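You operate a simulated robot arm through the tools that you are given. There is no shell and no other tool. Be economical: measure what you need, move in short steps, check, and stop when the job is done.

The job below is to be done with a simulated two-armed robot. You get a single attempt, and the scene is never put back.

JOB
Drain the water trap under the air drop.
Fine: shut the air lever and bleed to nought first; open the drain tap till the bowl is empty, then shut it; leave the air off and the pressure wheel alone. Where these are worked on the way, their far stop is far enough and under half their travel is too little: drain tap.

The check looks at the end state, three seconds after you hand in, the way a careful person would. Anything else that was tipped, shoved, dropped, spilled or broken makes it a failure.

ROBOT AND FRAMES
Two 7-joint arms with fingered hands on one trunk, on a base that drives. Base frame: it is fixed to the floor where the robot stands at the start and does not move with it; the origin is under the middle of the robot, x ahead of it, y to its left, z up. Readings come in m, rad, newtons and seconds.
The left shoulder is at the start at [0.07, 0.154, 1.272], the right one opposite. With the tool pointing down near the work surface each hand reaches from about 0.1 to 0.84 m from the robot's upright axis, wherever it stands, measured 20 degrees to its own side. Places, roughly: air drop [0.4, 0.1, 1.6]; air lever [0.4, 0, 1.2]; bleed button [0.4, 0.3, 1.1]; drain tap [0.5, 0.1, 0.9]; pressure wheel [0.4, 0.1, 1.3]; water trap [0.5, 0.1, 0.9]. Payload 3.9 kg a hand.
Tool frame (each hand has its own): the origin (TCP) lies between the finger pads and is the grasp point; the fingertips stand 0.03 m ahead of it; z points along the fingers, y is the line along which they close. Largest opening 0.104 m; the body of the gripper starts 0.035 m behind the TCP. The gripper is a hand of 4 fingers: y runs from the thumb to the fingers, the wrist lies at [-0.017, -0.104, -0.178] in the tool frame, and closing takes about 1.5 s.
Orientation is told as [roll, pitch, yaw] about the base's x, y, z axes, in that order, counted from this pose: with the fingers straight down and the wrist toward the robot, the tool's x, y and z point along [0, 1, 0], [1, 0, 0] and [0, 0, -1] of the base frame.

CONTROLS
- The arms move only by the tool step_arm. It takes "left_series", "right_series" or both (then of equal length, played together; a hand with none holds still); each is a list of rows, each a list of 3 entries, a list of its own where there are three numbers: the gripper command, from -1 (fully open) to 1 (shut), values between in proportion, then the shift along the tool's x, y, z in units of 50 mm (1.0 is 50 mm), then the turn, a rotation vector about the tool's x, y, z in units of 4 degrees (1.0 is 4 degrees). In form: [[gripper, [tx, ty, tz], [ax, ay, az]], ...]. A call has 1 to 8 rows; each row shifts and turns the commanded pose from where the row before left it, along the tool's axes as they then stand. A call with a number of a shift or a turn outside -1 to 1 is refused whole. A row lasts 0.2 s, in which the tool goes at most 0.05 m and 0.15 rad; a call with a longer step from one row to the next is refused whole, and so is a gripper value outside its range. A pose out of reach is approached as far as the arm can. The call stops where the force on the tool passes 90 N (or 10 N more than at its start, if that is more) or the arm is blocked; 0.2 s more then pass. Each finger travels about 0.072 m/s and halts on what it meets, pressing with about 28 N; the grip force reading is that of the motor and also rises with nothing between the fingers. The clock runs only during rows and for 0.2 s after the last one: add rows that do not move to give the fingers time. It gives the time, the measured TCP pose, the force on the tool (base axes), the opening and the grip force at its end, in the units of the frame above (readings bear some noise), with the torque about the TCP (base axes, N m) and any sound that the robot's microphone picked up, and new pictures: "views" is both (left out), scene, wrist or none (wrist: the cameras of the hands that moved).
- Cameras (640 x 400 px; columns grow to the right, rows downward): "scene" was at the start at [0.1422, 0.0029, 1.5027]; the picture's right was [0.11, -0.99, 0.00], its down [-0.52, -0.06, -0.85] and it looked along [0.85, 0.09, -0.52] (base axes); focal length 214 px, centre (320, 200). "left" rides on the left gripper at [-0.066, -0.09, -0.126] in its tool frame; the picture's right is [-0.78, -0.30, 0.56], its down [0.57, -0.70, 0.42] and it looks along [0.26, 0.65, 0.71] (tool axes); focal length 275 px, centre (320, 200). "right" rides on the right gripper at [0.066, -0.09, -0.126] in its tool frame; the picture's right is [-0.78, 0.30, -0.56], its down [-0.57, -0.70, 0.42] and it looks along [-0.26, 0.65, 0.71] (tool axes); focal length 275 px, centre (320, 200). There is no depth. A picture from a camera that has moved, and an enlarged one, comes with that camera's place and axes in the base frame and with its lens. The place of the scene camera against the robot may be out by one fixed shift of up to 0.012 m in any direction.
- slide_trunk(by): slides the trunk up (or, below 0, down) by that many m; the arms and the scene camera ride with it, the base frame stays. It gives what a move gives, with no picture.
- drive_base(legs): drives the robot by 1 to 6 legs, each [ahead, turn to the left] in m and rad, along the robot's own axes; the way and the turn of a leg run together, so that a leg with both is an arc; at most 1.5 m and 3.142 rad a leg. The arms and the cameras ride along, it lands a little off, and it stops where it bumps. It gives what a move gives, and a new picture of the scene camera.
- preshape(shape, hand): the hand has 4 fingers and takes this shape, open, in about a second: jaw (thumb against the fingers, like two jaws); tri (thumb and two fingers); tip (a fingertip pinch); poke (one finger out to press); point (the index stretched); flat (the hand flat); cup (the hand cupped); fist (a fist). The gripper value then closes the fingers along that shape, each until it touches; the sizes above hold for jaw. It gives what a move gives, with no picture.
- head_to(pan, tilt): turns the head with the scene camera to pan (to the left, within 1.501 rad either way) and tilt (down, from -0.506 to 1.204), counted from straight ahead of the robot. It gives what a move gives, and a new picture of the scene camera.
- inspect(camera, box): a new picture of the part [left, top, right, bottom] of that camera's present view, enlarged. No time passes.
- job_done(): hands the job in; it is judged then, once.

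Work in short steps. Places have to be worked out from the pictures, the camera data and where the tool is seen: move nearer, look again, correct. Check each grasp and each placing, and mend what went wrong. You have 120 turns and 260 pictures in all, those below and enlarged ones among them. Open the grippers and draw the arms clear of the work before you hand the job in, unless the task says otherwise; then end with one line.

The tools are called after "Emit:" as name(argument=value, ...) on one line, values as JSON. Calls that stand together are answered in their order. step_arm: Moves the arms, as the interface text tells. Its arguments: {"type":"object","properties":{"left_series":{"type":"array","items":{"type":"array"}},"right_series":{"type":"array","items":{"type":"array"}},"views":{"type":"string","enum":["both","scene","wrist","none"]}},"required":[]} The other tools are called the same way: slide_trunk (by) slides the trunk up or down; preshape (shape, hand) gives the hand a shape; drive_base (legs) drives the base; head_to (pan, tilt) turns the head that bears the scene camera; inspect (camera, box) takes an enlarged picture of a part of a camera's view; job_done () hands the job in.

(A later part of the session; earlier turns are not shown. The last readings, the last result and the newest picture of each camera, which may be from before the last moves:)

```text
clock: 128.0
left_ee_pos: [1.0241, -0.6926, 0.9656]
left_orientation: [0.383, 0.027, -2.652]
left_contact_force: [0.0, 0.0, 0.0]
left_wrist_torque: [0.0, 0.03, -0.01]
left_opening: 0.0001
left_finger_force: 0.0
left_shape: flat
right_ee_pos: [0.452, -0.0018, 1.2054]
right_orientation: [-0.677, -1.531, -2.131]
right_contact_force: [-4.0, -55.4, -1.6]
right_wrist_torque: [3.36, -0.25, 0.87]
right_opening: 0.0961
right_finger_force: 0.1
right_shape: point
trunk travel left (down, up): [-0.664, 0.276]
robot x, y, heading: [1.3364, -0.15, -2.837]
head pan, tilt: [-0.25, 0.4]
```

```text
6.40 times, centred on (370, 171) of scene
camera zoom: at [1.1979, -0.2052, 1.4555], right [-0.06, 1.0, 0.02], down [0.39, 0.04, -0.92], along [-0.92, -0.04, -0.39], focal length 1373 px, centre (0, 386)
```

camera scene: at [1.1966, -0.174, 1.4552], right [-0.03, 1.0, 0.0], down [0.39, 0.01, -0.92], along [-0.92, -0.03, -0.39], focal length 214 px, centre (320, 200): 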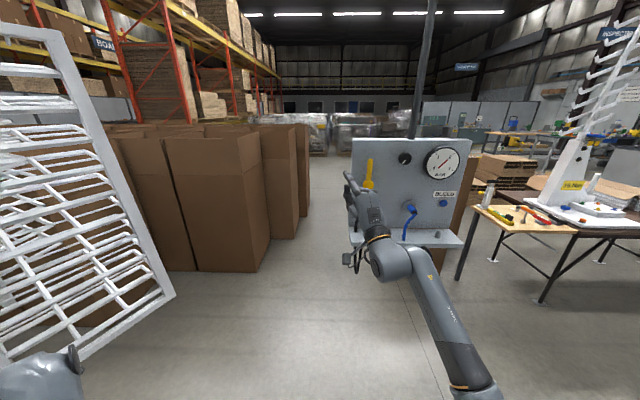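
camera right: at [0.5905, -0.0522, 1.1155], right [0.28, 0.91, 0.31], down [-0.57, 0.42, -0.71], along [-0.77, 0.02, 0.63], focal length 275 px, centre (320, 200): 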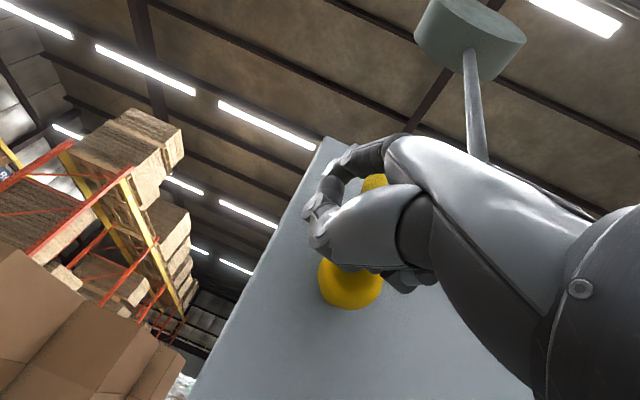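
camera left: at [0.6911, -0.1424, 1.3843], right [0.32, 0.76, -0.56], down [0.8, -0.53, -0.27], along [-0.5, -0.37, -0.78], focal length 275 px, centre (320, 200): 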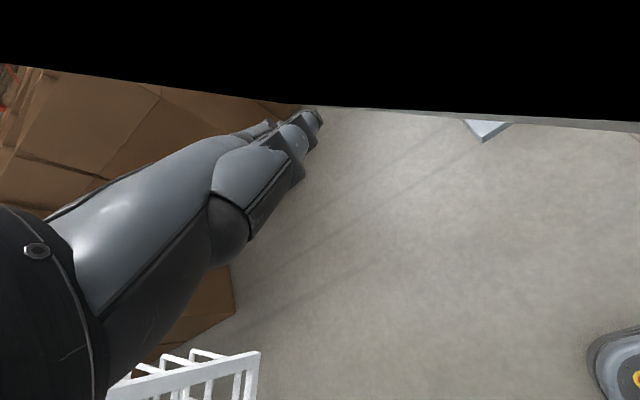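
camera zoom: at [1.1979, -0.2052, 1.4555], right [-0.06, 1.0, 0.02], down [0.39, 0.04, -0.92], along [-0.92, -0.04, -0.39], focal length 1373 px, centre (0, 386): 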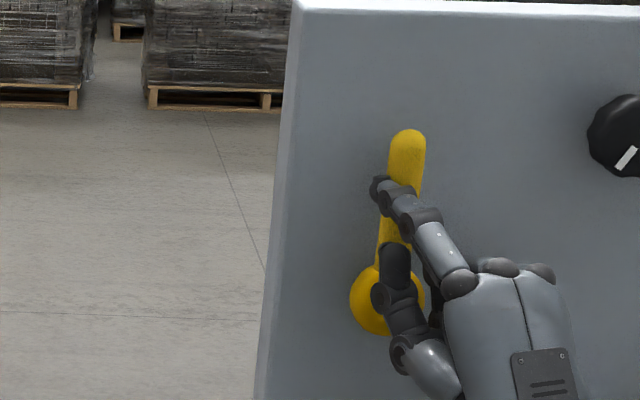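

It's against its stop that way (55 N, no motion), so the lever closes the other way. I undo the push, withdraw, and come at it from the right.

Emit:
step_arm(right_series=[[-1, [0.4, 0, 0.16], [0, 0, 0]], [-1, [0.4, 0, 0.12], [0, 0, 0]], [-1, [0.4, 0, 0.12], [0, 0, 0]], [-1, [0.1, 0, -0.7], [0, 0, 0]], [-1, [0, 0, -0.6], [0, 0, 0]], [-1, [0, 0, 0], [0, 0, 0]]], views="none")

Emit:
inspect(camera="scene", box=[300, 130, 460, 230])

```text
clock: 129.4
left_ee_pos: [1.0214, -0.6734, 0.9713]
left_orientation: [0.389, 0.023, -2.657]
left_contact_force: [-0.2, -0.1, 0.7]
left_wrist_torque: [0.0, -0.03, 0.02]
left_opening: 0.0002
left_finger_force: 0.1
left_shape: flat
right_ee_pos: [0.5127, -0.0179, 1.2046]
right_orientation: [-0.039, -1.544, -2.78]
right_contact_force: [-0.3, -0.8, -0.8]
right_wrist_torque: [-0.02, 0.0, -0.05]
right_opening: 0.0
right_finger_force: 0.0
right_shape: point
trunk travel left (down, up): [-0.664, 0.276]
robot x, y, heading: [1.3385, -0.1536, -2.862]
head pan, tilt: [-0.25, 0.4]
```

```text
4.00 times, centred on (380, 180) of scene
camera zoom: at [1.1957, -0.1752, 1.4551], right [-0.03, 1.0, 0.0], down [0.39, 0.01, -0.92], along [-0.92, -0.03, -0.39], focal length 858 px, centre (80, 280)
```

zoom: 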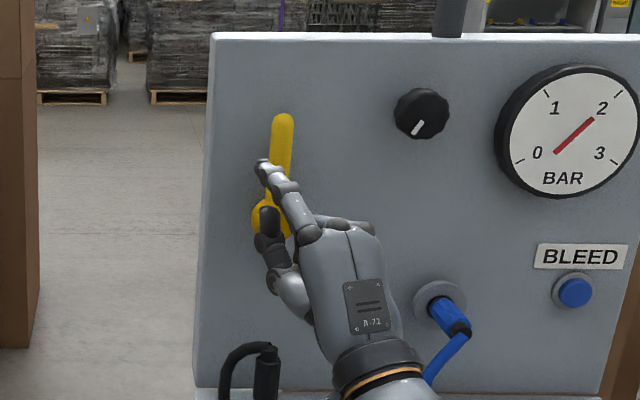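

Withdrawn. Now move to the right side of the handle and in.

Emit:
step_arm(right_series=[[-1, [-0.8, 0, -0.29], [0, 0, 0]], [-1, [-0.8, 0, -0.29], [0, 0, 0]], [-1, [0, 0.05, 0.75], [0, 0, 0]], [-1, [0, 0.05, 0.75], [0, 0, 0]]], views="none")

Emit:
inspect(camera="scene", box=[320, 140, 420, 202])

```text
clock: 130.4
left_ee_pos: [1.021, -0.6722, 0.9716]
left_orientation: [0.388, 0.024, -2.657]
left_contact_force: [0.3, 0.1, 0.4]
left_wrist_torque: [0.03, -0.03, 0.0]
left_opening: 0.0
left_finger_force: 0.1
left_shape: flat
right_ee_pos: [0.4404, 0.0417, 1.2133]
right_orientation: [-0.059, -1.543, -2.762]
right_contact_force: [-1.4, 1.4, -0.8]
right_wrist_torque: [-0.03, 0.03, -0.01]
right_opening: 0.0
right_finger_force: 0.0
right_shape: point
trunk travel left (down, up): [-0.664, 0.276]
robot x, y, heading: [1.3348, -0.1503, -2.858]
head pan, tilt: [-0.25, 0.4]
```

```text
6.40 times, centred on (370, 171) of scene
camera zoom: at [1.1954, -0.1761, 1.455], right [-0.03, 1.0, 0.0], down [0.39, 0.01, -0.92], along [-0.92, -0.03, -0.39], focal length 1373 px, centre (0, 386)
```

zoom: 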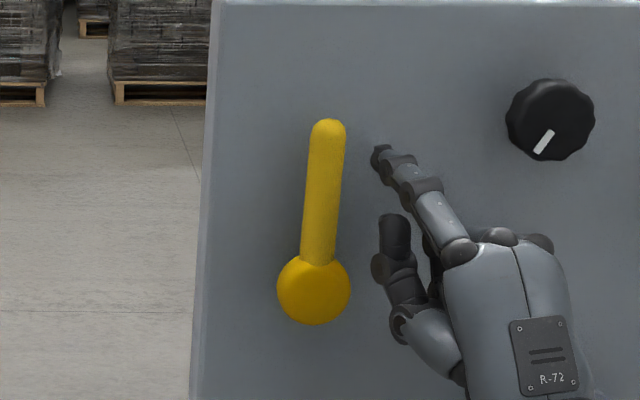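

Finger is right of the handle at ≈(0.43,0.016,1.271). Push toward -y along an arc.

Emit:
step_arm(right_series=[[-1, [0.345, 0, 0.137], [0, 0, 0]], [-1, [0.345, -0.03, 0.137], [0, 0, 0]], [-1, [0.345, -0.06, 0.137], [0, 0, 0]], [-1, [0.345, -0.09, 0.137], [0, 0, 0]]], views="none")

Emit:
inspect(camera="scene", box=[300, 130, 460, 230])

```text
clock: 131.4
left_ee_pos: [1.0215, -0.6717, 0.9721]
left_orientation: [0.389, 0.021, -2.66]
left_contact_force: [-0.3, 0.1, 0.1]
left_wrist_torque: [0.01, 0.0, 0.02]
left_opening: 0.0
left_finger_force: 0.0
left_shape: flat
right_ee_pos: [0.4387, -0.0301, 1.2]
right_orientation: [-0.046, -1.547, -2.777]
right_contact_force: [-0.4, 2.6, 0.5]
right_wrist_torque: [-0.12, 0.02, -0.01]
right_opening: 0.0001
right_finger_force: 0.0
right_shape: point
trunk travel left (down, up): [-0.664, 0.276]
robot x, y, heading: [1.3312, -0.1507, -2.859]
head pan, tilt: [-0.25, 0.4]
```

```text
4.00 times, centred on (380, 180) of scene
camera zoom: at [1.1963, -0.1742, 1.4552], right [-0.03, 1.0, 0.0], down [0.39, 0.01, -0.92], along [-0.92, -0.03, -0.39], focal length 858 px, centre (80, 280)
```

zoom: 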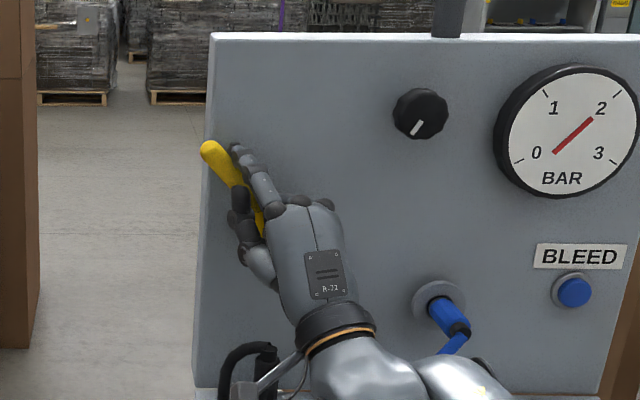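

The lever turns easily that way. Continue the arc downwards.

Emit:
step_arm(right_series=[[-1, [0.28, -0.2, 0.11], [0, 0, 0]], [-1, [0.28, -0.25, 0.11], [0, 0, 0]], [-1, [0.15, -0.3, 0.06], [0, 0, 0]], [-1, [0.05, -0.3, 0.02], [0, 0, 0]], [-1, [0, -0.3, 0], [0, 0, 0]]], views="none")

Emit:
inspect(camera="scene", box=[300, 130, 460, 230])

```text
clock: 132.6
left_ee_pos: [1.0226, -0.6717, 0.9735]
left_orientation: [0.39, 0.017, -2.658]
left_contact_force: [0.3, 0.3, 0.5]
left_wrist_torque: [-0.01, 0.01, -0.01]
left_opening: 0.0
left_finger_force: 0.1
left_shape: flat
right_ee_pos: [0.4437, -0.0689, 1.1377]
right_orientation: [-0.084, -1.554, -2.736]
right_contact_force: [-1.3, -1.2, 10.8]
right_wrist_torque: [-0.1, -0.03, -0.02]
right_opening: 0.0
right_finger_force: 0.1
right_shape: point
trunk travel left (down, up): [-0.664, 0.276]
robot x, y, heading: [1.3364, -0.153, -2.856]
head pan, tilt: [-0.25, 0.4]
```

```text
4.00 times, centred on (380, 180) of scene
camera zoom: at [1.1991, -0.1752, 1.4557], right [-0.03, 1.0, 0.0], down [0.39, 0.01, -0.92], along [-0.92, -0.03, -0.39], focal length 858 px, centre (80, 280)
```

zoom: 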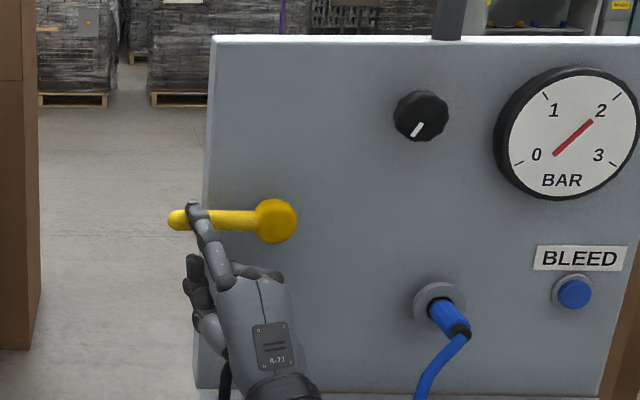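

Lever is horizontal, force 11 N. One small further press to confirm the stop.

Emit:
step_arm(right_series=[[-1, [0, -0.25, 0], [0, 0, 0]]], views="none")

Emit:
inspect(camera="scene", box=[300, 130, 460, 230])

```text
clock: 133.0
left_ee_pos: [1.0261, -0.6712, 0.9743]
left_orientation: [0.386, 0.017, -2.659]
left_contact_force: [0.5, -0.6, -1.2]
left_wrist_torque: [0.0, 0.0, 0.01]
left_opening: 0.0
left_finger_force: 0.1
left_shape: flat
right_ee_pos: [0.4465, -0.0706, 1.1247]
right_orientation: [-0.126, -1.554, -2.692]
right_contact_force: [5.5, -1.0, 10.8]
right_wrist_torque: [-0.19, 0.54, 0.09]
right_opening: 0.0
right_finger_force: 0.0
right_shape: point
trunk travel left (down, up): [-0.664, 0.276]
robot x, y, heading: [1.3306, -0.1494, -2.86]
head pan, tilt: [-0.25, 0.4]
```

```text
4.00 times, centred on (380, 180) of scene
camera zoom: at [1.2023, -0.1743, 1.4559], right [-0.03, 1.0, 0.0], down [0.39, 0.01, -0.92], along [-0.92, -0.03, -0.39], focal length 858 px, centre (80, 280)
```

zoom: 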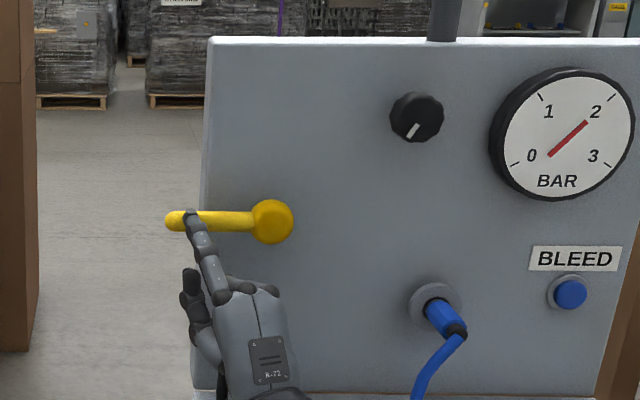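

Lever is firmly at the stop (horizontal). I lift off, withdraw, and move across toward the bleed button at a safe distance.

Emit:
step_arm(right_series=[[-1, [0, 0.5, 0], [0, 0, 0]], [-1, [0, 0.3, -0.8], [0, 0, 0]], [-1, [0, 0.2, -0.9], [0, 0, 0]], [-1, [0, 0, -0.9], [0, 0, 0]], [-1, [-0.85, 0, -0.3], [0, 0, 0]], [-1, [-0.85, 0, -0.3], [0, 0, 0]], [-1, [-0.85, 0, -0.3], [0, 0, 0]], [-1, [-0.85, 0, -0.3], [0, 0, 0]]], views="scene")

```text
clock: 134.8
left_ee_pos: [1.0215, -0.6709, 0.9734]
left_orientation: [0.39, 0.02, -2.657]
left_contact_force: [0.5, -0.2, 0.3]
left_wrist_torque: [0.0, 0.0, 0.0]
left_opening: 0.0
left_finger_force: 0.0
left_shape: flat
right_ee_pos: [0.566, 0.1518, 1.1734]
right_orientation: [0.043, -1.548, -2.864]
right_contact_force: [0.2, 1.3, -0.4]
right_wrist_torque: [-0.01, 0.03, 0.02]
right_opening: 0.0
right_finger_force: 0.1
right_shape: point
trunk travel left (down, up): [-0.664, 0.276]
robot x, y, heading: [1.3338, -0.1504, -2.865]
head pan, tilt: [-0.25, 0.4]
camera scene: at [1.1967, -0.1721, 1.4553], right [-0.03, 1.0, 0.0], down [0.39, 0.01, -0.92], along [-0.92, -0.03, -0.39], focal length 214 px, centre (320, 200)
```

scene: 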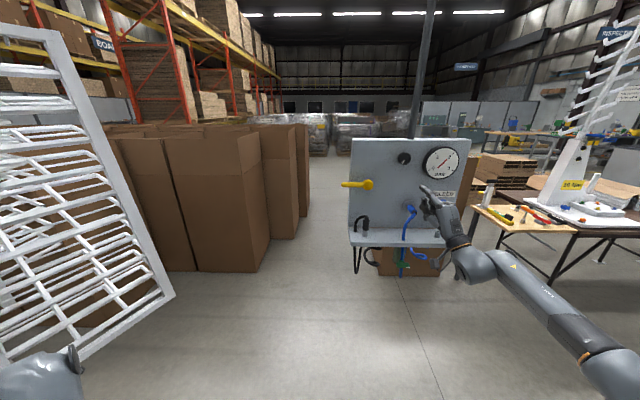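

Continue to in front of the bleed button (tip ≈ (0.50,0.30,1.117)).

Emit:
step_arm(right_series=[[-1, [-0.9, -0.35, 0], [0, 0, 0]], [-1, [-0.9, -0.35, 0], [0, 0, 0]], [-1, [-0.9, -0.35, 0], [0, 0, 0]], [-1, [-0.9, -0.4, 0], [0, 0, 0]], [-1, [0, -0.8, 0], [0, 0, 0]]], views="none")

Emit:
inspect(camera="scene", box=[390, 140, 520, 221])

```text
clock: 136.0
left_ee_pos: [1.0213, -0.6707, 0.9722]
left_orientation: [0.39, 0.021, -2.658]
left_contact_force: [-0.1, 0.3, -0.4]
left_wrist_torque: [-0.03, -0.04, -0.01]
left_opening: 0.0001
left_finger_force: 0.0
left_shape: flat
right_ee_pos: [0.5365, 0.2999, 1.0897]
right_orientation: [0.016, -1.547, -2.838]
right_contact_force: [0.0, -0.3, 0.1]
right_wrist_torque: [0.0, 0.0, 0.02]
right_opening: 0.0001
right_finger_force: 0.0
right_shape: point
right hand out of reach, approached as far as the arm can: row 4, 5
trunk travel left (down, up): [-0.664, 0.276]
robot x, y, heading: [1.3324, -0.1462, -2.866]
head pan, tilt: [-0.25, 0.4]
```

```text
4.92 times, centred on (455, 180) of scene
camera zoom: at [1.1964, -0.1725, 1.4553], right [-0.03, 1.0, 0.0], down [0.39, 0.01, -0.92], along [-0.92, -0.03, -0.39], focal length 1056 px, centre (-345, 296)
```

zoom: 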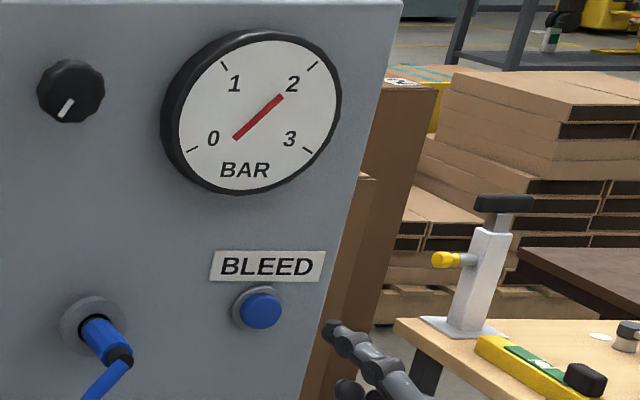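

At the reach limit; I turn the base back right 0.3 rad and creep 0.1 m closer.

Emit:
drive_base(legs=[[0, -0.3], [0.1, 0]])

```text
clock: 137.7
left_ee_pos: [0.8771, -0.5568, 0.9722]
left_orientation: [0.387, 0.022, -2.955]
left_contact_force: [0.0, 0.5, 0.0]
left_wrist_torque: [-0.01, -0.01, 0.02]
left_opening: 0.0
left_finger_force: 0.0
left_shape: flat
right_ee_pos: [0.697, 0.5134, 1.092]
right_orientation: [0.055, -1.546, 3.108]
right_contact_force: [-0.4, -0.3, -0.4]
right_wrist_torque: [-0.01, 0.0, 0.01]
right_opening: 0.0
right_finger_force: 0.1
right_shape: point
trunk travel left (down, up): [-0.664, 0.276]
robot x, y, heading: [1.3304, -0.1509, 3.119]
head pan, tilt: [-0.25, 0.4]
stopped in leg 2: the robot was blocked; the commanded pose is now the measured one
camera scene: at [1.1931, -0.1311, 1.4553], right [0.27, 0.96, 0.0], down [0.37, -0.11, -0.92], along [-0.89, 0.25, -0.39], focal length 214 px, centre (320, 200)
```

scene: 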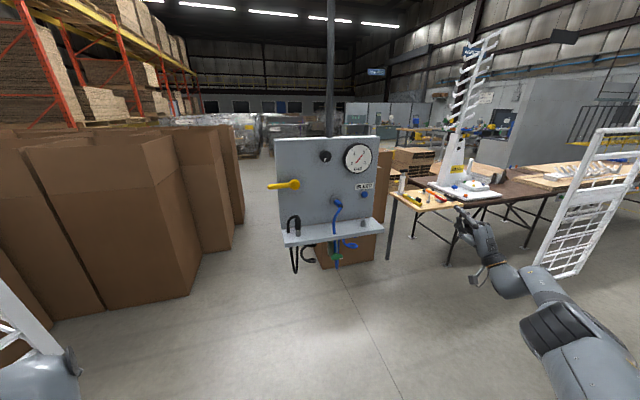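

Base blocked going forward (the parked left wrist is near the ladder), so I stay put. The arm should reach from here; move the finger in front of the button.

Emit:
step_arm(right_series=[[-1, [0.68, -0.1, 0.6], [0, 0, 0]], [-1, [0.68, -0.1, 0.6], [0, 0, 0]], [-1, [0.68, -0.1, 0.6], [0, 0, 0]], [-1, [0.68, -0.1, 0.6], [0, 0, 0]], [-1, [0.68, -0.1, 0.6], [0, 0, 0]], [-1, [0.68, -0.1, 0.6], [0, 0, 0]]], views="none")

Emit:
inspect(camera="scene", box=[290, 130, 410, 205])

Emit:
inspect(camera="left", box=[0, 0, 640, 400])

```text
clock: 139.1
left_ee_pos: [0.8787, -0.556, 0.973]
left_orientation: [0.39, 0.023, -2.955]
left_contact_force: [0.4, -0.8, 0.7]
left_wrist_torque: [-0.01, -0.04, 0.01]
left_opening: 0.0001
left_finger_force: 0.0
left_shape: flat
right_ee_pos: [0.5597, 0.334, 1.0671]
right_orientation: [0.064, -1.548, 3.098]
right_contact_force: [1.1, 0.6, -0.1]
right_wrist_torque: [0.01, -0.02, 0.04]
right_opening: 0.0
right_finger_force: 0.1
right_shape: point
right hand out of reach, approached as far as the arm can: row 5, 6
trunk travel left (down, up): [-0.664, 0.276]
robot x, y, heading: [1.3287, -0.1509, 3.114]
head pan, tilt: [-0.25, 0.4]
```

```text
5.33 times, centred on (350, 168) of scene
camera zoom: at [1.1935, -0.1303, 1.4553], right [0.27, 0.96, 0.0], down [0.37, -0.11, -0.92], along [-0.89, 0.25, -0.39], focal length 1144 px, centre (160, 373)
```

zoom: 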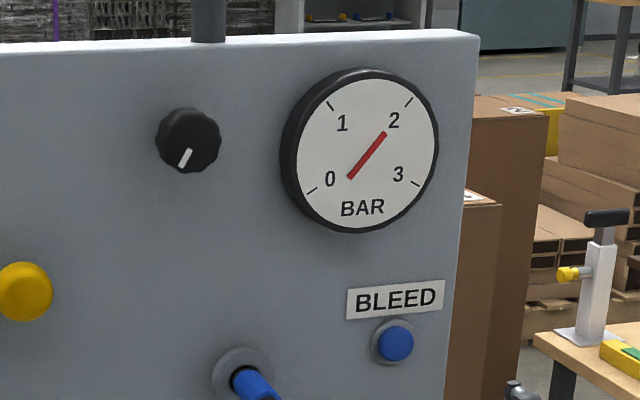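

```text
1.00 times, centred on (320, 200) of left (not enlarged: the box is as wide or as high as the picture)
camera zoom: at [0.9437, -0.4331, 1.0653], right [0.21, 0.56, -0.8], down [0.82, -0.55, -0.16], along [-0.53, -0.63, -0.57], focal length 275 px, centre (320, 200)
```

zoom: 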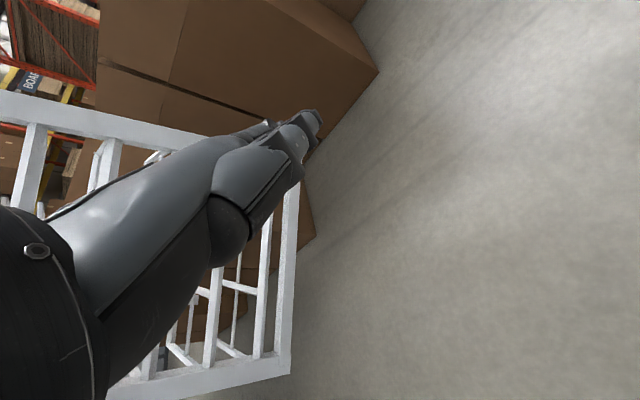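

Nothing seems to touch the left hand; I retry a short forward creep.

Emit:
drive_base(legs=[[0.08, 0]])

```text
clock: 140.1
left_ee_pos: [0.8025, -0.5548, 0.9743]
left_orientation: [0.387, 0.017, -2.953]
left_contact_force: [0.5, -0.2, -0.3]
left_wrist_torque: [0.0, 0.0, 0.02]
left_opening: 0.0
left_finger_force: 0.1
left_shape: flat
right_ee_pos: [0.4842, 0.3363, 1.0717]
right_orientation: [0.027, -1.552, 3.135]
right_contact_force: [-0.4, -0.9, 0.4]
right_wrist_torque: [-0.03, -0.02, -0.04]
right_opening: 0.0001
right_finger_force: 0.0
right_shape: point
trunk travel left (down, up): [-0.664, 0.276]
robot x, y, heading: [1.2497, -0.1521, 3.113]
head pan, tilt: [-0.25, 0.4]
camera scene: at [1.1198, -0.1298, 1.4561], right [0.27, 0.96, 0.0], down [0.37, -0.1, -0.92], along [-0.89, 0.25, -0.38], focal length 214 px, centre (320, 200)
```

scene: 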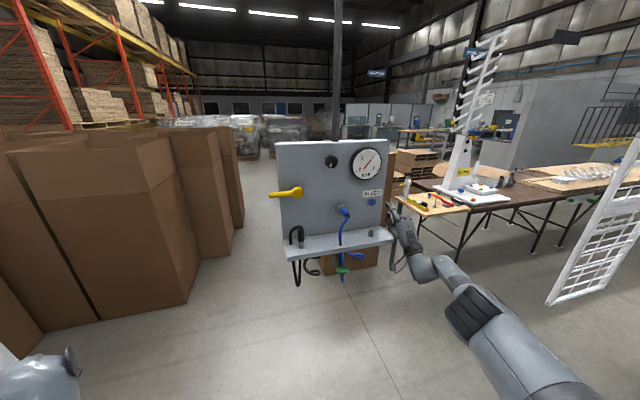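

Moved fine. Zoom at finger and button.

Emit:
inspect(camera="scene", box=[330, 130, 450, 205])

Emit:
inspect(camera="scene", box=[340, 180, 420, 230])

```text
5.33 times, centred on (390, 168) of scene
camera zoom: at [1.1198, -0.1298, 1.4561], right [0.27, 0.96, 0.0], down [0.37, -0.1, -0.92], along [-0.89, 0.25, -0.38], focal length 1144 px, centre (-53, 373)
```

zoom: 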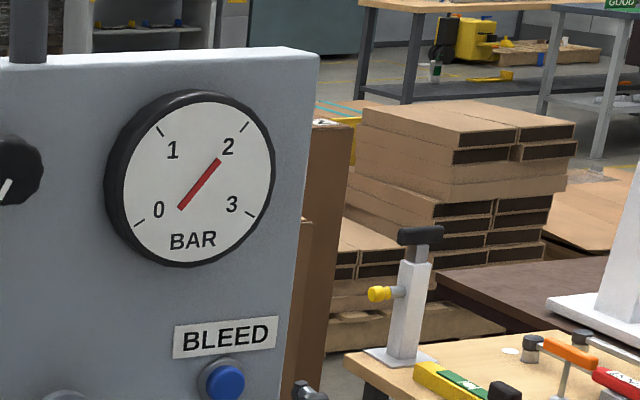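

```text
8.00 times, centred on (380, 205) of scene
camera zoom: at [1.1198, -0.1298, 1.4561], right [0.27, 0.96, 0.0], down [0.37, -0.1, -0.92], along [-0.89, 0.25, -0.38], focal length 1716 px, centre (-160, 160)
```

zoom: 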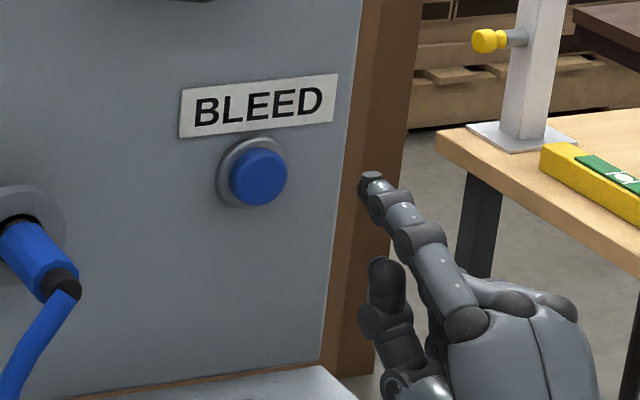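

Tip (0.464,0.316,1.134), button ≈(0.425,0.279,1.127). Align the tip, then approach.

Emit:
step_arm(right_series=[[-1, [0.74, -0.12, 0], [0, 0, 0]], [-1, [0, 0, 0.3], [0, 0, 0]]], views="none")

Emit:
inspect(camera="scene", box=[340, 180, 420, 230])

```text
clock: 140.7
left_ee_pos: [0.7977, -0.5571, 0.9696]
left_orientation: [0.387, 0.026, -2.955]
left_contact_force: [0.2, -0.2, -0.5]
left_wrist_torque: [0.02, -0.05, -0.02]
left_opening: 0.0
left_finger_force: 0.0
left_shape: flat
right_ee_pos: [0.4616, 0.2979, 1.0593]
right_orientation: [-0.068, -1.544, -3.053]
right_contact_force: [0.4, -0.3, -1.1]
right_wrist_torque: [0.01, 0.02, 0.02]
right_opening: 0.0001
right_finger_force: 0.0
right_shape: point
trunk travel left (down, up): [-0.664, 0.276]
robot x, y, heading: [1.2505, -0.1501, 3.119]
head pan, tilt: [-0.25, 0.4]
```

```text
8.00 times, centred on (380, 205) of scene
camera zoom: at [1.1106, -0.1332, 1.455], right [0.27, 0.96, 0.0], down [0.38, -0.1, -0.92], along [-0.89, 0.25, -0.39], focal length 1716 px, centre (-160, 160)
```

zoom: 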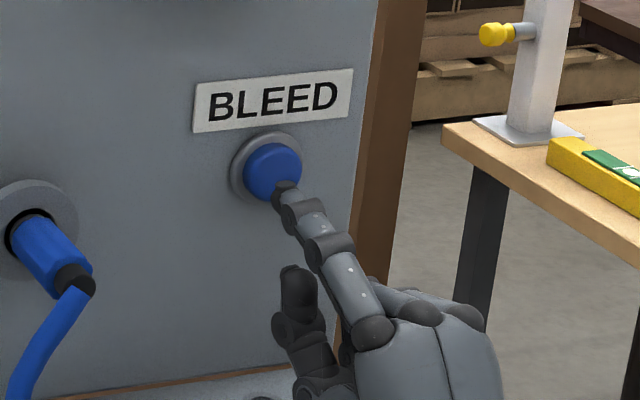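

Nearly aligned; raise 1 cm, then press in small steps.

Emit:
step_arm(right_series=[[-1, [0.05, 0.22, 0], [0, 0, 0]], [-1, [0, 0, 0.2], [0, 0, 0]], [-1, [0, 0, 0.2], [0, 0, 0]]], views="none")

Emit:
inspect(camera="scene", box=[320, 140, 420, 215])

```text
clock: 141.5
left_ee_pos: [0.7991, -0.5549, 0.9723]
left_orientation: [0.39, 0.023, -2.956]
left_contact_force: [-0.4, 0.4, 0.3]
left_wrist_torque: [0.01, 0.02, -0.01]
left_opening: 0.0002
left_finger_force: 0.1
left_shape: flat
right_ee_pos: [0.4532, 0.2867, 1.0739]
right_orientation: [0.029, -1.546, 3.131]
right_contact_force: [0.6, 0.3, -0.1]
right_wrist_torque: [0.02, -0.02, 0.01]
right_opening: 0.0
right_finger_force: 0.0
right_shape: point
right hand out of reach, approached as far as the arm can: row 2, 3
trunk travel left (down, up): [-0.664, 0.276]
robot x, y, heading: [1.2514, -0.1512, 3.115]
head pan, tilt: [-0.25, 0.4]
```

```text
5.33 times, centred on (370, 178) of scene
camera zoom: at [1.1127, -0.1296, 1.4552], right [0.27, 0.96, 0.0], down [0.38, -0.1, -0.92], along [-0.89, 0.25, -0.39], focal length 1144 px, centre (53, 320)
```

zoom: 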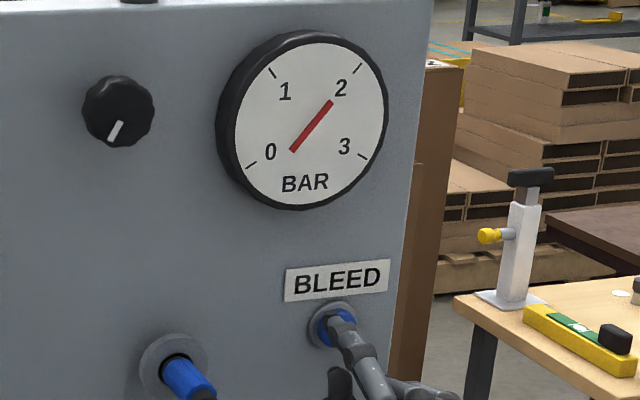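

Aligned, but at reach limit. I pull the hand back 3 cm, creep the base 7 cm forward for margin.

Emit:
step_arm(right_series=[[-1, [0, 0, -0.9], [0, 0, 0]], [-1, [0, 0, -0.9], [0, 0, 0]]], views="none")

Emit:
drive_base(legs=[[0.07, 0]])

Emit:
inspect(camera="scene", box=[340, 180, 420, 230])

```text
clock: 142.1
left_ee_pos: [0.8002, -0.5553, 0.9727]
left_orientation: [0.388, 0.022, -2.953]
left_contact_force: [1.1, 0.5, 0.4]
left_wrist_torque: [0.01, 0.03, 0.03]
left_opening: 0.0
left_finger_force: 0.0
left_shape: flat
right_ee_pos: [0.5428, 0.29, 1.0781]
right_orientation: [0.011, -1.548, -3.131]
right_contact_force: [0.1, 0.2, 0.2]
right_wrist_torque: [0.01, -0.02, -0.02]
right_opening: 0.0
right_finger_force: 0.0
right_shape: point
trunk travel left (down, up): [-0.664, 0.276]
robot x, y, heading: [1.2465, -0.1509, 3.115]
head pan, tilt: [-0.25, 0.4]
```

```text
clock: 143.1
left_ee_pos: [0.7317, -0.5532, 0.9731]
left_orientation: [0.388, 0.021, -2.955]
left_contact_force: [0.5, -0.5, 0.2]
left_wrist_torque: [0.03, 0.02, -0.02]
left_opening: 0.0
left_finger_force: 0.0
left_shape: flat
right_ee_pos: [0.475, 0.2926, 1.08]
right_orientation: [0.02, -1.548, -3.139]
right_contact_force: [0.8, 0.2, -0.1]
right_wrist_torque: [-0.02, -0.04, 0.04]
right_opening: 0.0005
right_finger_force: 0.0
right_shape: point
trunk travel left (down, up): [-0.664, 0.276]
robot x, y, heading: [1.1802, -0.1448, 3.117]
head pan, tilt: [-0.25, 0.4]
camera scene: at [1.0475, -0.128, 1.4558], right [0.27, 0.96, 0.0], down [0.37, -0.1, -0.92], along [-0.89, 0.25, -0.39], focal length 214 px, centre (320, 200)
```

scene: 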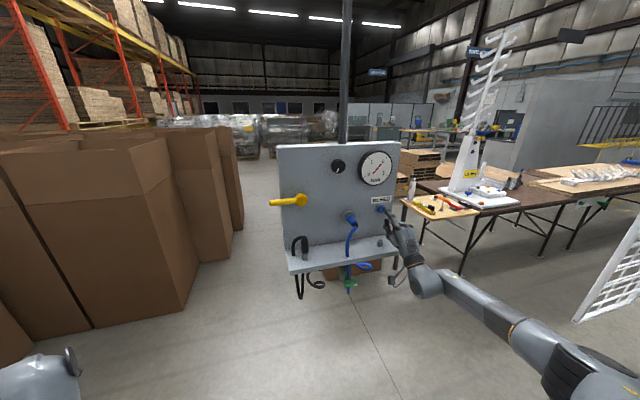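

```text
8.00 times, centred on (380, 205) of scene
camera zoom: at [1.0475, -0.128, 1.4558], right [0.27, 0.96, 0.0], down [0.37, -0.1, -0.92], along [-0.89, 0.25, -0.39], focal length 1716 px, centre (-160, 160)
```

zoom: 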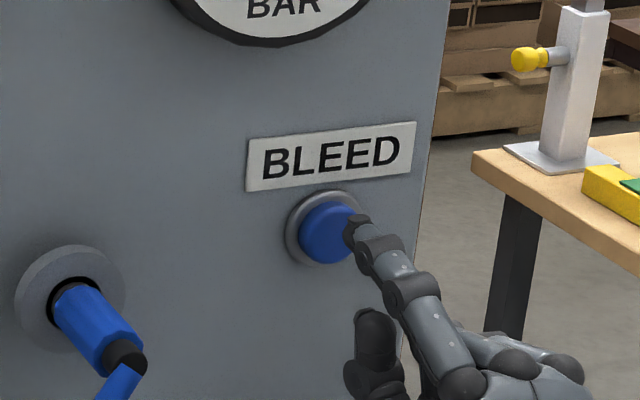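

Tip is ~2 cm above the button centre; lower and press.

Emit:
step_arm(right_series=[[-1, [-0.12, -0.44, 0], [0, 0, 0]], [-1, [0, 0, 0.3], [0, 0, 0]], [-1, [0, 0, 0.3], [0, 0, 0]], [-1, [0, 0, 0.15], [0, 0, 0]]], views="none")

Emit:
inspect(camera="scene", box=[320, 140, 420, 215])

```text
clock: 144.1
left_ee_pos: [0.7287, -0.5534, 0.9723]
left_orientation: [0.389, 0.024, -2.957]
left_contact_force: [0.0, 0.0, -0.1]
left_wrist_torque: [-0.01, -0.01, 0.0]
left_opening: 0.0
left_finger_force: 0.1
left_shape: flat
right_ee_pos: [0.4335, 0.2973, 1.0559]
right_orientation: [-0.01, -1.548, -3.111]
right_contact_force: [3.6, -1.4, -1.6]
right_wrist_torque: [0.03, 0.18, 0.05]
right_opening: 0.0959
right_finger_force: 0.0
right_shape: point
trunk travel left (down, up): [-0.664, 0.276]
robot x, y, heading: [1.1819, -0.1488, 3.119]
head pan, tilt: [-0.25, 0.4]
heard: click
```

```text
5.33 times, centred on (370, 178) of scene
camera zoom: at [1.0447, -0.1279, 1.4554], right [0.27, 0.96, 0.0], down [0.37, -0.11, -0.92], along [-0.89, 0.25, -0.39], focal length 1144 px, centre (53, 320)
```

zoom: 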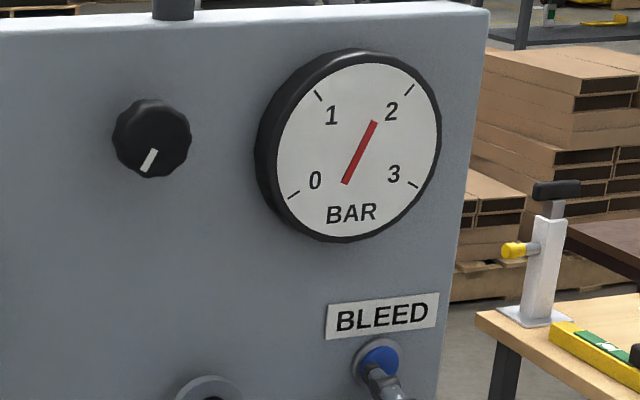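

Click heard and the needle is falling. I hold the press.

Emit:
step_arm(right_series=[[-1, [0, 0, 0.04], [0, 0, 0]], [-1, [0, 0, 0], [0, 0, 0]], [-1, [0, 0, 0], [0, 0, 0]], [-1, [0, 0, 0], [0, 0, 0]], [-1, [0, 0, 0], [0, 0, 0]], [-1, [0, 0, 0], [0, 0, 0]], [-1, [0, 0, 0], [0, 0, 0]], [-1, [0, 0, 0], [0, 0, 0]]], views="none")

Emit:
inspect(camera="scene", box=[320, 140, 420, 215])

```text
clock: 145.9
left_ee_pos: [0.7298, -0.5514, 0.9728]
left_orientation: [0.391, 0.023, -2.955]
left_contact_force: [-0.1, -1.0, 0.7]
left_wrist_torque: [-0.03, -0.01, 0.01]
left_opening: 0.0001
left_finger_force: 0.1
left_shape: flat
right_ee_pos: [0.4322, 0.2978, 1.0558]
right_orientation: [0.031, -1.548, 3.133]
right_contact_force: [8.2, -0.7, -3.7]
right_wrist_torque: [0.11, 0.51, 0.12]
right_opening: 0.096
right_finger_force: 0.0
right_shape: point
trunk travel left (down, up): [-0.664, 0.276]
robot x, y, heading: [1.1799, -0.1469, 3.12]
head pan, tilt: [-0.25, 0.4]
```

```text
5.33 times, centred on (370, 178) of scene
camera zoom: at [1.0447, -0.1274, 1.4554], right [0.27, 0.96, 0.0], down [0.37, -0.11, -0.92], along [-0.89, 0.25, -0.39], focal length 1144 px, centre (53, 320)
```

zoom: 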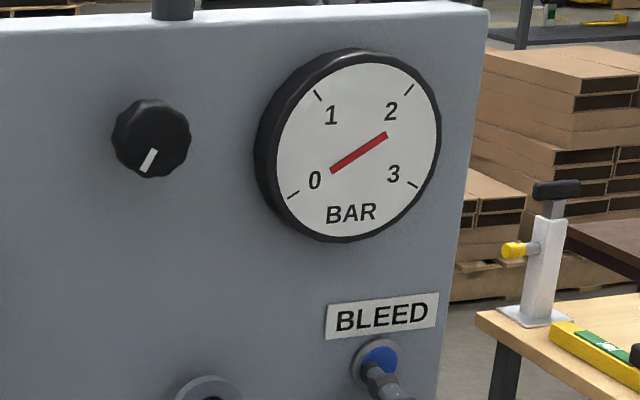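

The needle's far end now points to lower-left, close to the 0 mark. Hold a bit more and check closely.

Emit:
step_arm(right_series=[[-1, [0, 0, 0], [0, 0, 0]], [-1, [0, 0, 0], [0, 0, 0]], [-1, [0, 0, 0], [0, 0, 0]], [-1, [0, 0, 0], [0, 0, 0]], [-1, [0, 0, 0], [0, 0, 0]], [-1, [0, 0, 0], [0, 0, 0]], [-1, [0, 0, 0], [0, 0, 0]], [-1, [0, 0, 0], [0, 0, 0]]], views="none")

Emit:
inspect(camera="scene", box=[360, 145, 410, 176])

```text
clock: 147.7
left_ee_pos: [0.73, -0.5525, 0.9713]
left_orientation: [0.389, 0.023, -2.954]
left_contact_force: [0.2, -0.4, 0.1]
left_wrist_torque: [0.01, -0.01, 0.03]
left_opening: 0.0001
left_finger_force: 0.1
left_shape: flat
right_ee_pos: [0.4315, 0.297, 1.0541]
right_orientation: [0.038, -1.548, 3.125]
right_contact_force: [9.4, 0.0, -3.9]
right_wrist_torque: [0.04, 0.53, 0.16]
right_opening: 0.096
right_finger_force: 0.0
right_shape: point
trunk travel left (down, up): [-0.664, 0.276]
robot x, y, heading: [1.18, -0.1469, 3.123]
head pan, tilt: [-0.25, 0.4]
```

```text
12.80 times, centred on (385, 160) of scene
camera zoom: at [1.0447, -0.1273, 1.4554], right [0.27, 0.96, 0.0], down [0.37, -0.11, -0.92], along [-0.89, 0.25, -0.39], focal length 2745 px, centre (-512, 706)
```

zoom: 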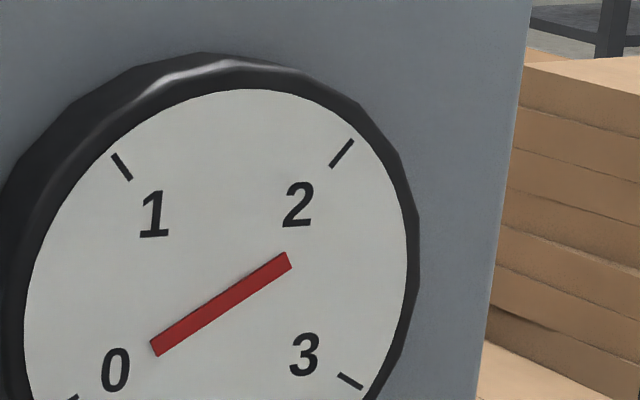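

Pressure is at nought. Release the button, withdraw the hand, and look at the drain tap.

Emit:
step_arm(right_series=[[-1, [0, 0, -0.8], [0, 0, 0]], [-1, [0, 0, -0.8], [0, 0, 0]], [-1, [-0.3, 0, -0.8], [0, 0, 0]], [-1, [-0.8, 0, -0.4], [0, 0, 0]]], views="none")

Emit:
head_to(pan=-0.35, tilt=0.6)

Emit:
inspect(camera="scene", box=[290, 130, 410, 205])

```text
clock: 148.7
left_ee_pos: [0.7295, -0.5522, 0.9734]
left_orientation: [0.389, 0.023, -2.954]
left_contact_force: [0.2, 0.0, 0.2]
left_wrist_torque: [0.01, -0.01, 0.03]
left_opening: 0.0001
left_finger_force: 0.1
left_shape: flat
right_ee_pos: [0.573, 0.3536, 1.0583]
right_orientation: [0.096, -1.547, 3.065]
right_contact_force: [-0.3, -0.2, 0.4]
right_wrist_torque: [-0.02, 0.0, -0.01]
right_opening: 0.0961
right_finger_force: 0.0
right_shape: point
trunk travel left (down, up): [-0.664, 0.276]
robot x, y, heading: [1.1799, -0.149, 3.12]
head pan, tilt: [-0.25, 0.4]
```

```text
clock: 149.5
left_ee_pos: [0.7291, -0.553, 0.9725]
left_orientation: [0.39, 0.024, -2.956]
left_contact_force: [-0.3, 0.4, 0.4]
left_wrist_torque: [-0.01, 0.02, -0.03]
left_opening: 0.0
left_finger_force: 0.1
left_shape: flat
right_ee_pos: [0.5709, 0.3515, 1.0582]
right_orientation: [0.019, -1.548, -3.138]
right_contact_force: [-0.3, -0.1, 1.2]
right_wrist_torque: [0.0, -0.04, -0.01]
right_opening: 0.0958
right_finger_force: 0.1
right_shape: point
trunk travel left (down, up): [-0.664, 0.276]
robot x, y, heading: [1.183, -0.147, 3.119]
head pan, tilt: [-0.351, 0.6]
camera scene: at [1.0496, -0.1208, 1.4371], right [0.37, 0.93, 0.0], down [0.53, -0.21, -0.83], along [-0.77, 0.3, -0.56], focal length 214 px, centre (320, 200)
```

scene: 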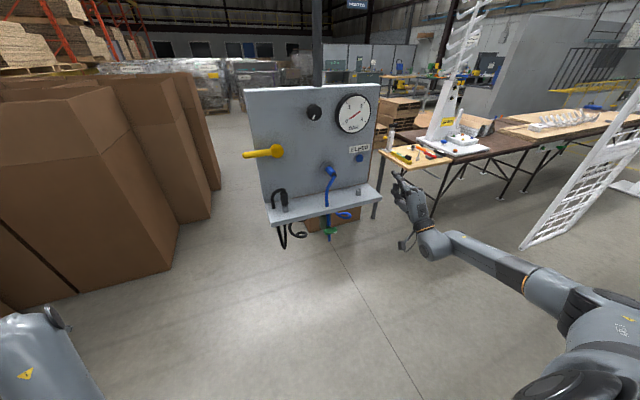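

```text
5.33 times, centred on (350, 168) of scene
camera zoom: at [1.0496, -0.1208, 1.4371], right [0.37, 0.93, 0.0], down [0.53, -0.21, -0.83], along [-0.77, 0.3, -0.56], focal length 1144 px, centre (160, 373)
```

zoom: 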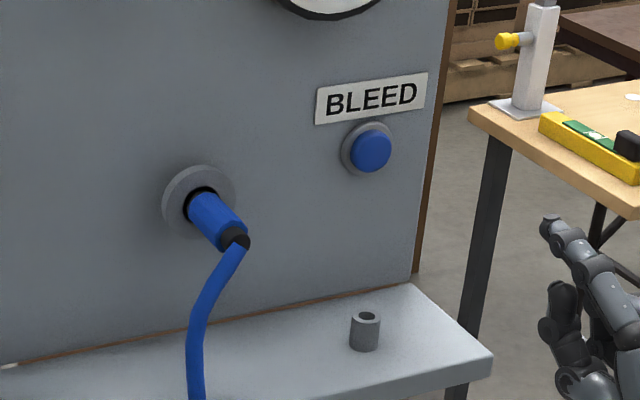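

Zoom on the tap under the shelf.

Emit:
inspect(camera="scene", box=[290, 190, 370, 240])

```text
8.00 times, centred on (330, 215) of scene
camera zoom: at [1.0496, -0.1208, 1.4371], right [0.37, 0.93, 0.0], down [0.53, -0.21, -0.83], along [-0.77, 0.3, -0.56], focal length 1716 px, centre (240, 80)
```

zoom: 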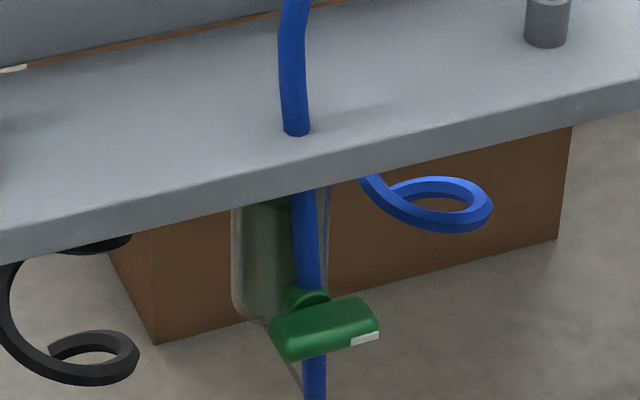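

To see the tap's axis I need a lower view: pull the right hand back and lower the trunk 0.3 m.

Emit:
step_arm(right_series=[[-1, [0, 0, -0.8], [0, 0, 0]], [-1, [0, 0, -0.8], [0, 0, 0]], [-1, [0, 0, -0.8], [0, 0, 0]]], views="none")

Emit:
slide_trunk(by=-0.3)

Emit:
head_to(pan=-0.35, tilt=0.4)

Emit:
inspect(camera="scene", box=[260, 160, 400, 248])

```text
clock: 150.3
left_ee_pos: [0.7295, -0.5534, 0.9712]
left_orientation: [0.389, 0.023, -2.955]
left_contact_force: [0.4, 0.4, 0.1]
left_wrist_torque: [0.0, 0.0, 0.01]
left_opening: 0.0
left_finger_force: 0.1
left_shape: flat
right_ee_pos: [0.692, 0.3603, 1.0639]
right_orientation: [-0.004, -1.548, -3.117]
right_contact_force: [0.4, 0.4, 0.5]
right_wrist_torque: [0.01, -0.04, 0.0]
right_opening: 0.096
right_finger_force: 0.0
right_shape: point
trunk travel left (down, up): [-0.664, 0.276]
robot x, y, heading: [1.1772, -0.1466, 3.122]
head pan, tilt: [-0.351, 0.6]
```

```text
clock: 153.3
left_ee_pos: [0.7286, -0.5534, 0.6712]
left_orientation: [0.388, 0.022, -2.956]
left_contact_force: [0.2, -0.1, 1.0]
left_wrist_torque: [-0.02, 0.0, 0.0]
left_opening: 0.0
left_finger_force: 0.2
left_shape: flat
right_ee_pos: [0.6913, 0.3593, 0.7617]
right_orientation: [0.024, -1.544, 3.139]
right_contact_force: [-0.1, 0.3, 0.5]
right_wrist_torque: [0.01, 0.0, 0.01]
right_opening: 0.0959
right_finger_force: 0.0
right_shape: point
trunk travel left (down, up): [-0.364, 0.576]
robot x, y, heading: [1.1836, -0.1441, 3.121]
head pan, tilt: [-0.351, 0.6]
```

```text
clock: 154.0
left_ee_pos: [0.7281, -0.5533, 0.6708]
left_orientation: [0.391, 0.023, -2.953]
left_contact_force: [-0.4, -0.1, 0.1]
left_wrist_torque: [0.01, 0.01, 0.0]
left_opening: 0.0001
left_finger_force: 0.2
left_shape: flat
right_ee_pos: [0.6921, 0.3605, 0.7635]
right_orientation: [0.028, -1.545, 3.132]
right_contact_force: [-0.1, -0.5, 0.1]
right_wrist_torque: [-0.01, 0.0, -0.03]
right_opening: 0.0959
right_finger_force: 0.0
right_shape: point
trunk travel left (down, up): [-0.364, 0.576]
robot x, y, heading: [1.1772, -0.1469, 3.117]
head pan, tilt: [-0.351, 0.4]
camera scene: at [1.046, -0.1189, 1.1552], right [0.37, 0.93, 0.0], down [0.36, -0.14, -0.92], along [-0.86, 0.34, -0.39], focal length 214 px, centre (320, 200)
```

scene: 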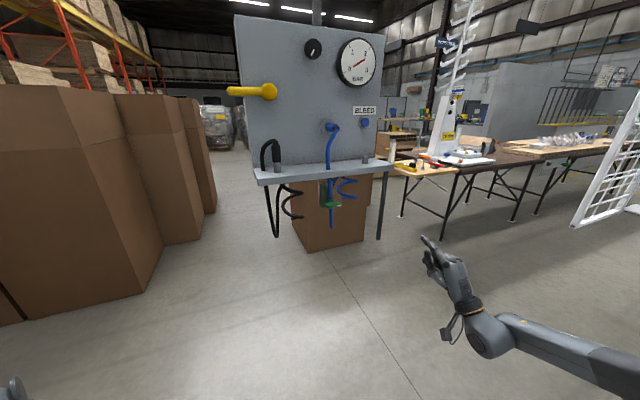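

```text
4.55 times, centred on (330, 204) of scene
camera zoom: at [1.046, -0.1189, 1.1552], right [0.37, 0.93, 0.0], down [0.36, -0.14, -0.92], along [-0.86, 0.34, -0.39], focal length 975 px, centre (274, 182)
```

zoom: 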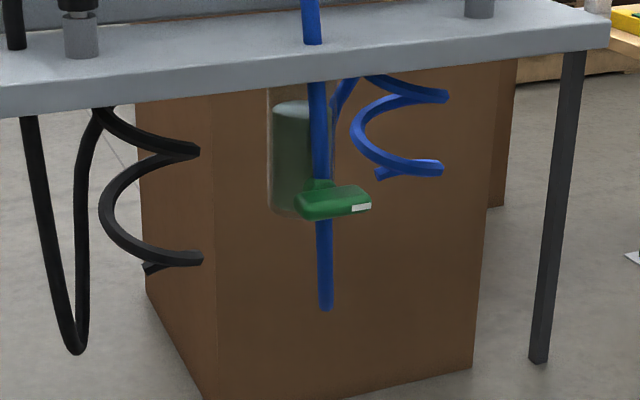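

Emit:
inspect(camera="scene", box=[312, 185, 352, 215])

Emit:
inspect(camera="right", box=[0, 0, 640, 400])

```text
13.33 times, centred on (332, 200) of scene
camera zoom: at [1.046, -0.1189, 1.1552], right [0.37, 0.93, 0.0], down [0.36, -0.14, -0.92], along [-0.86, 0.34, -0.39], focal length 2860 px, centre (160, 200)
```

zoom: 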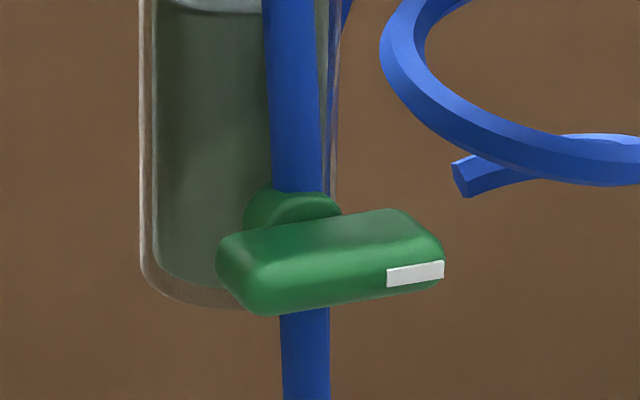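

```text
1.00 times, centred on (320, 200) of right (not enlarged: the box is as wide or as high as the picture)
camera zoom: at [0.8197, 0.2973, 0.6761], right [0.53, 0.79, 0.31], down [-0.42, 0.56, -0.71], along [-0.73, 0.25, 0.63], focal length 275 px, centre (320, 200)
```

zoom: 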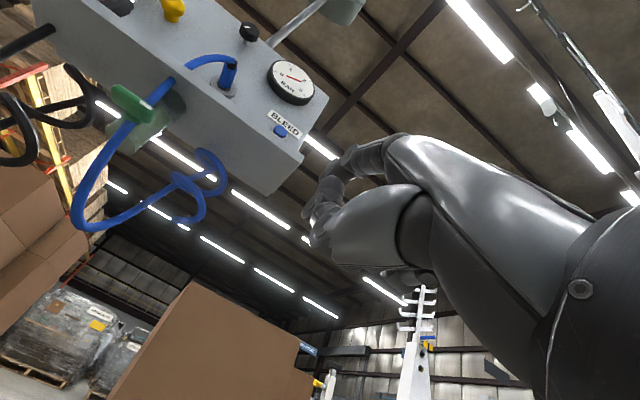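

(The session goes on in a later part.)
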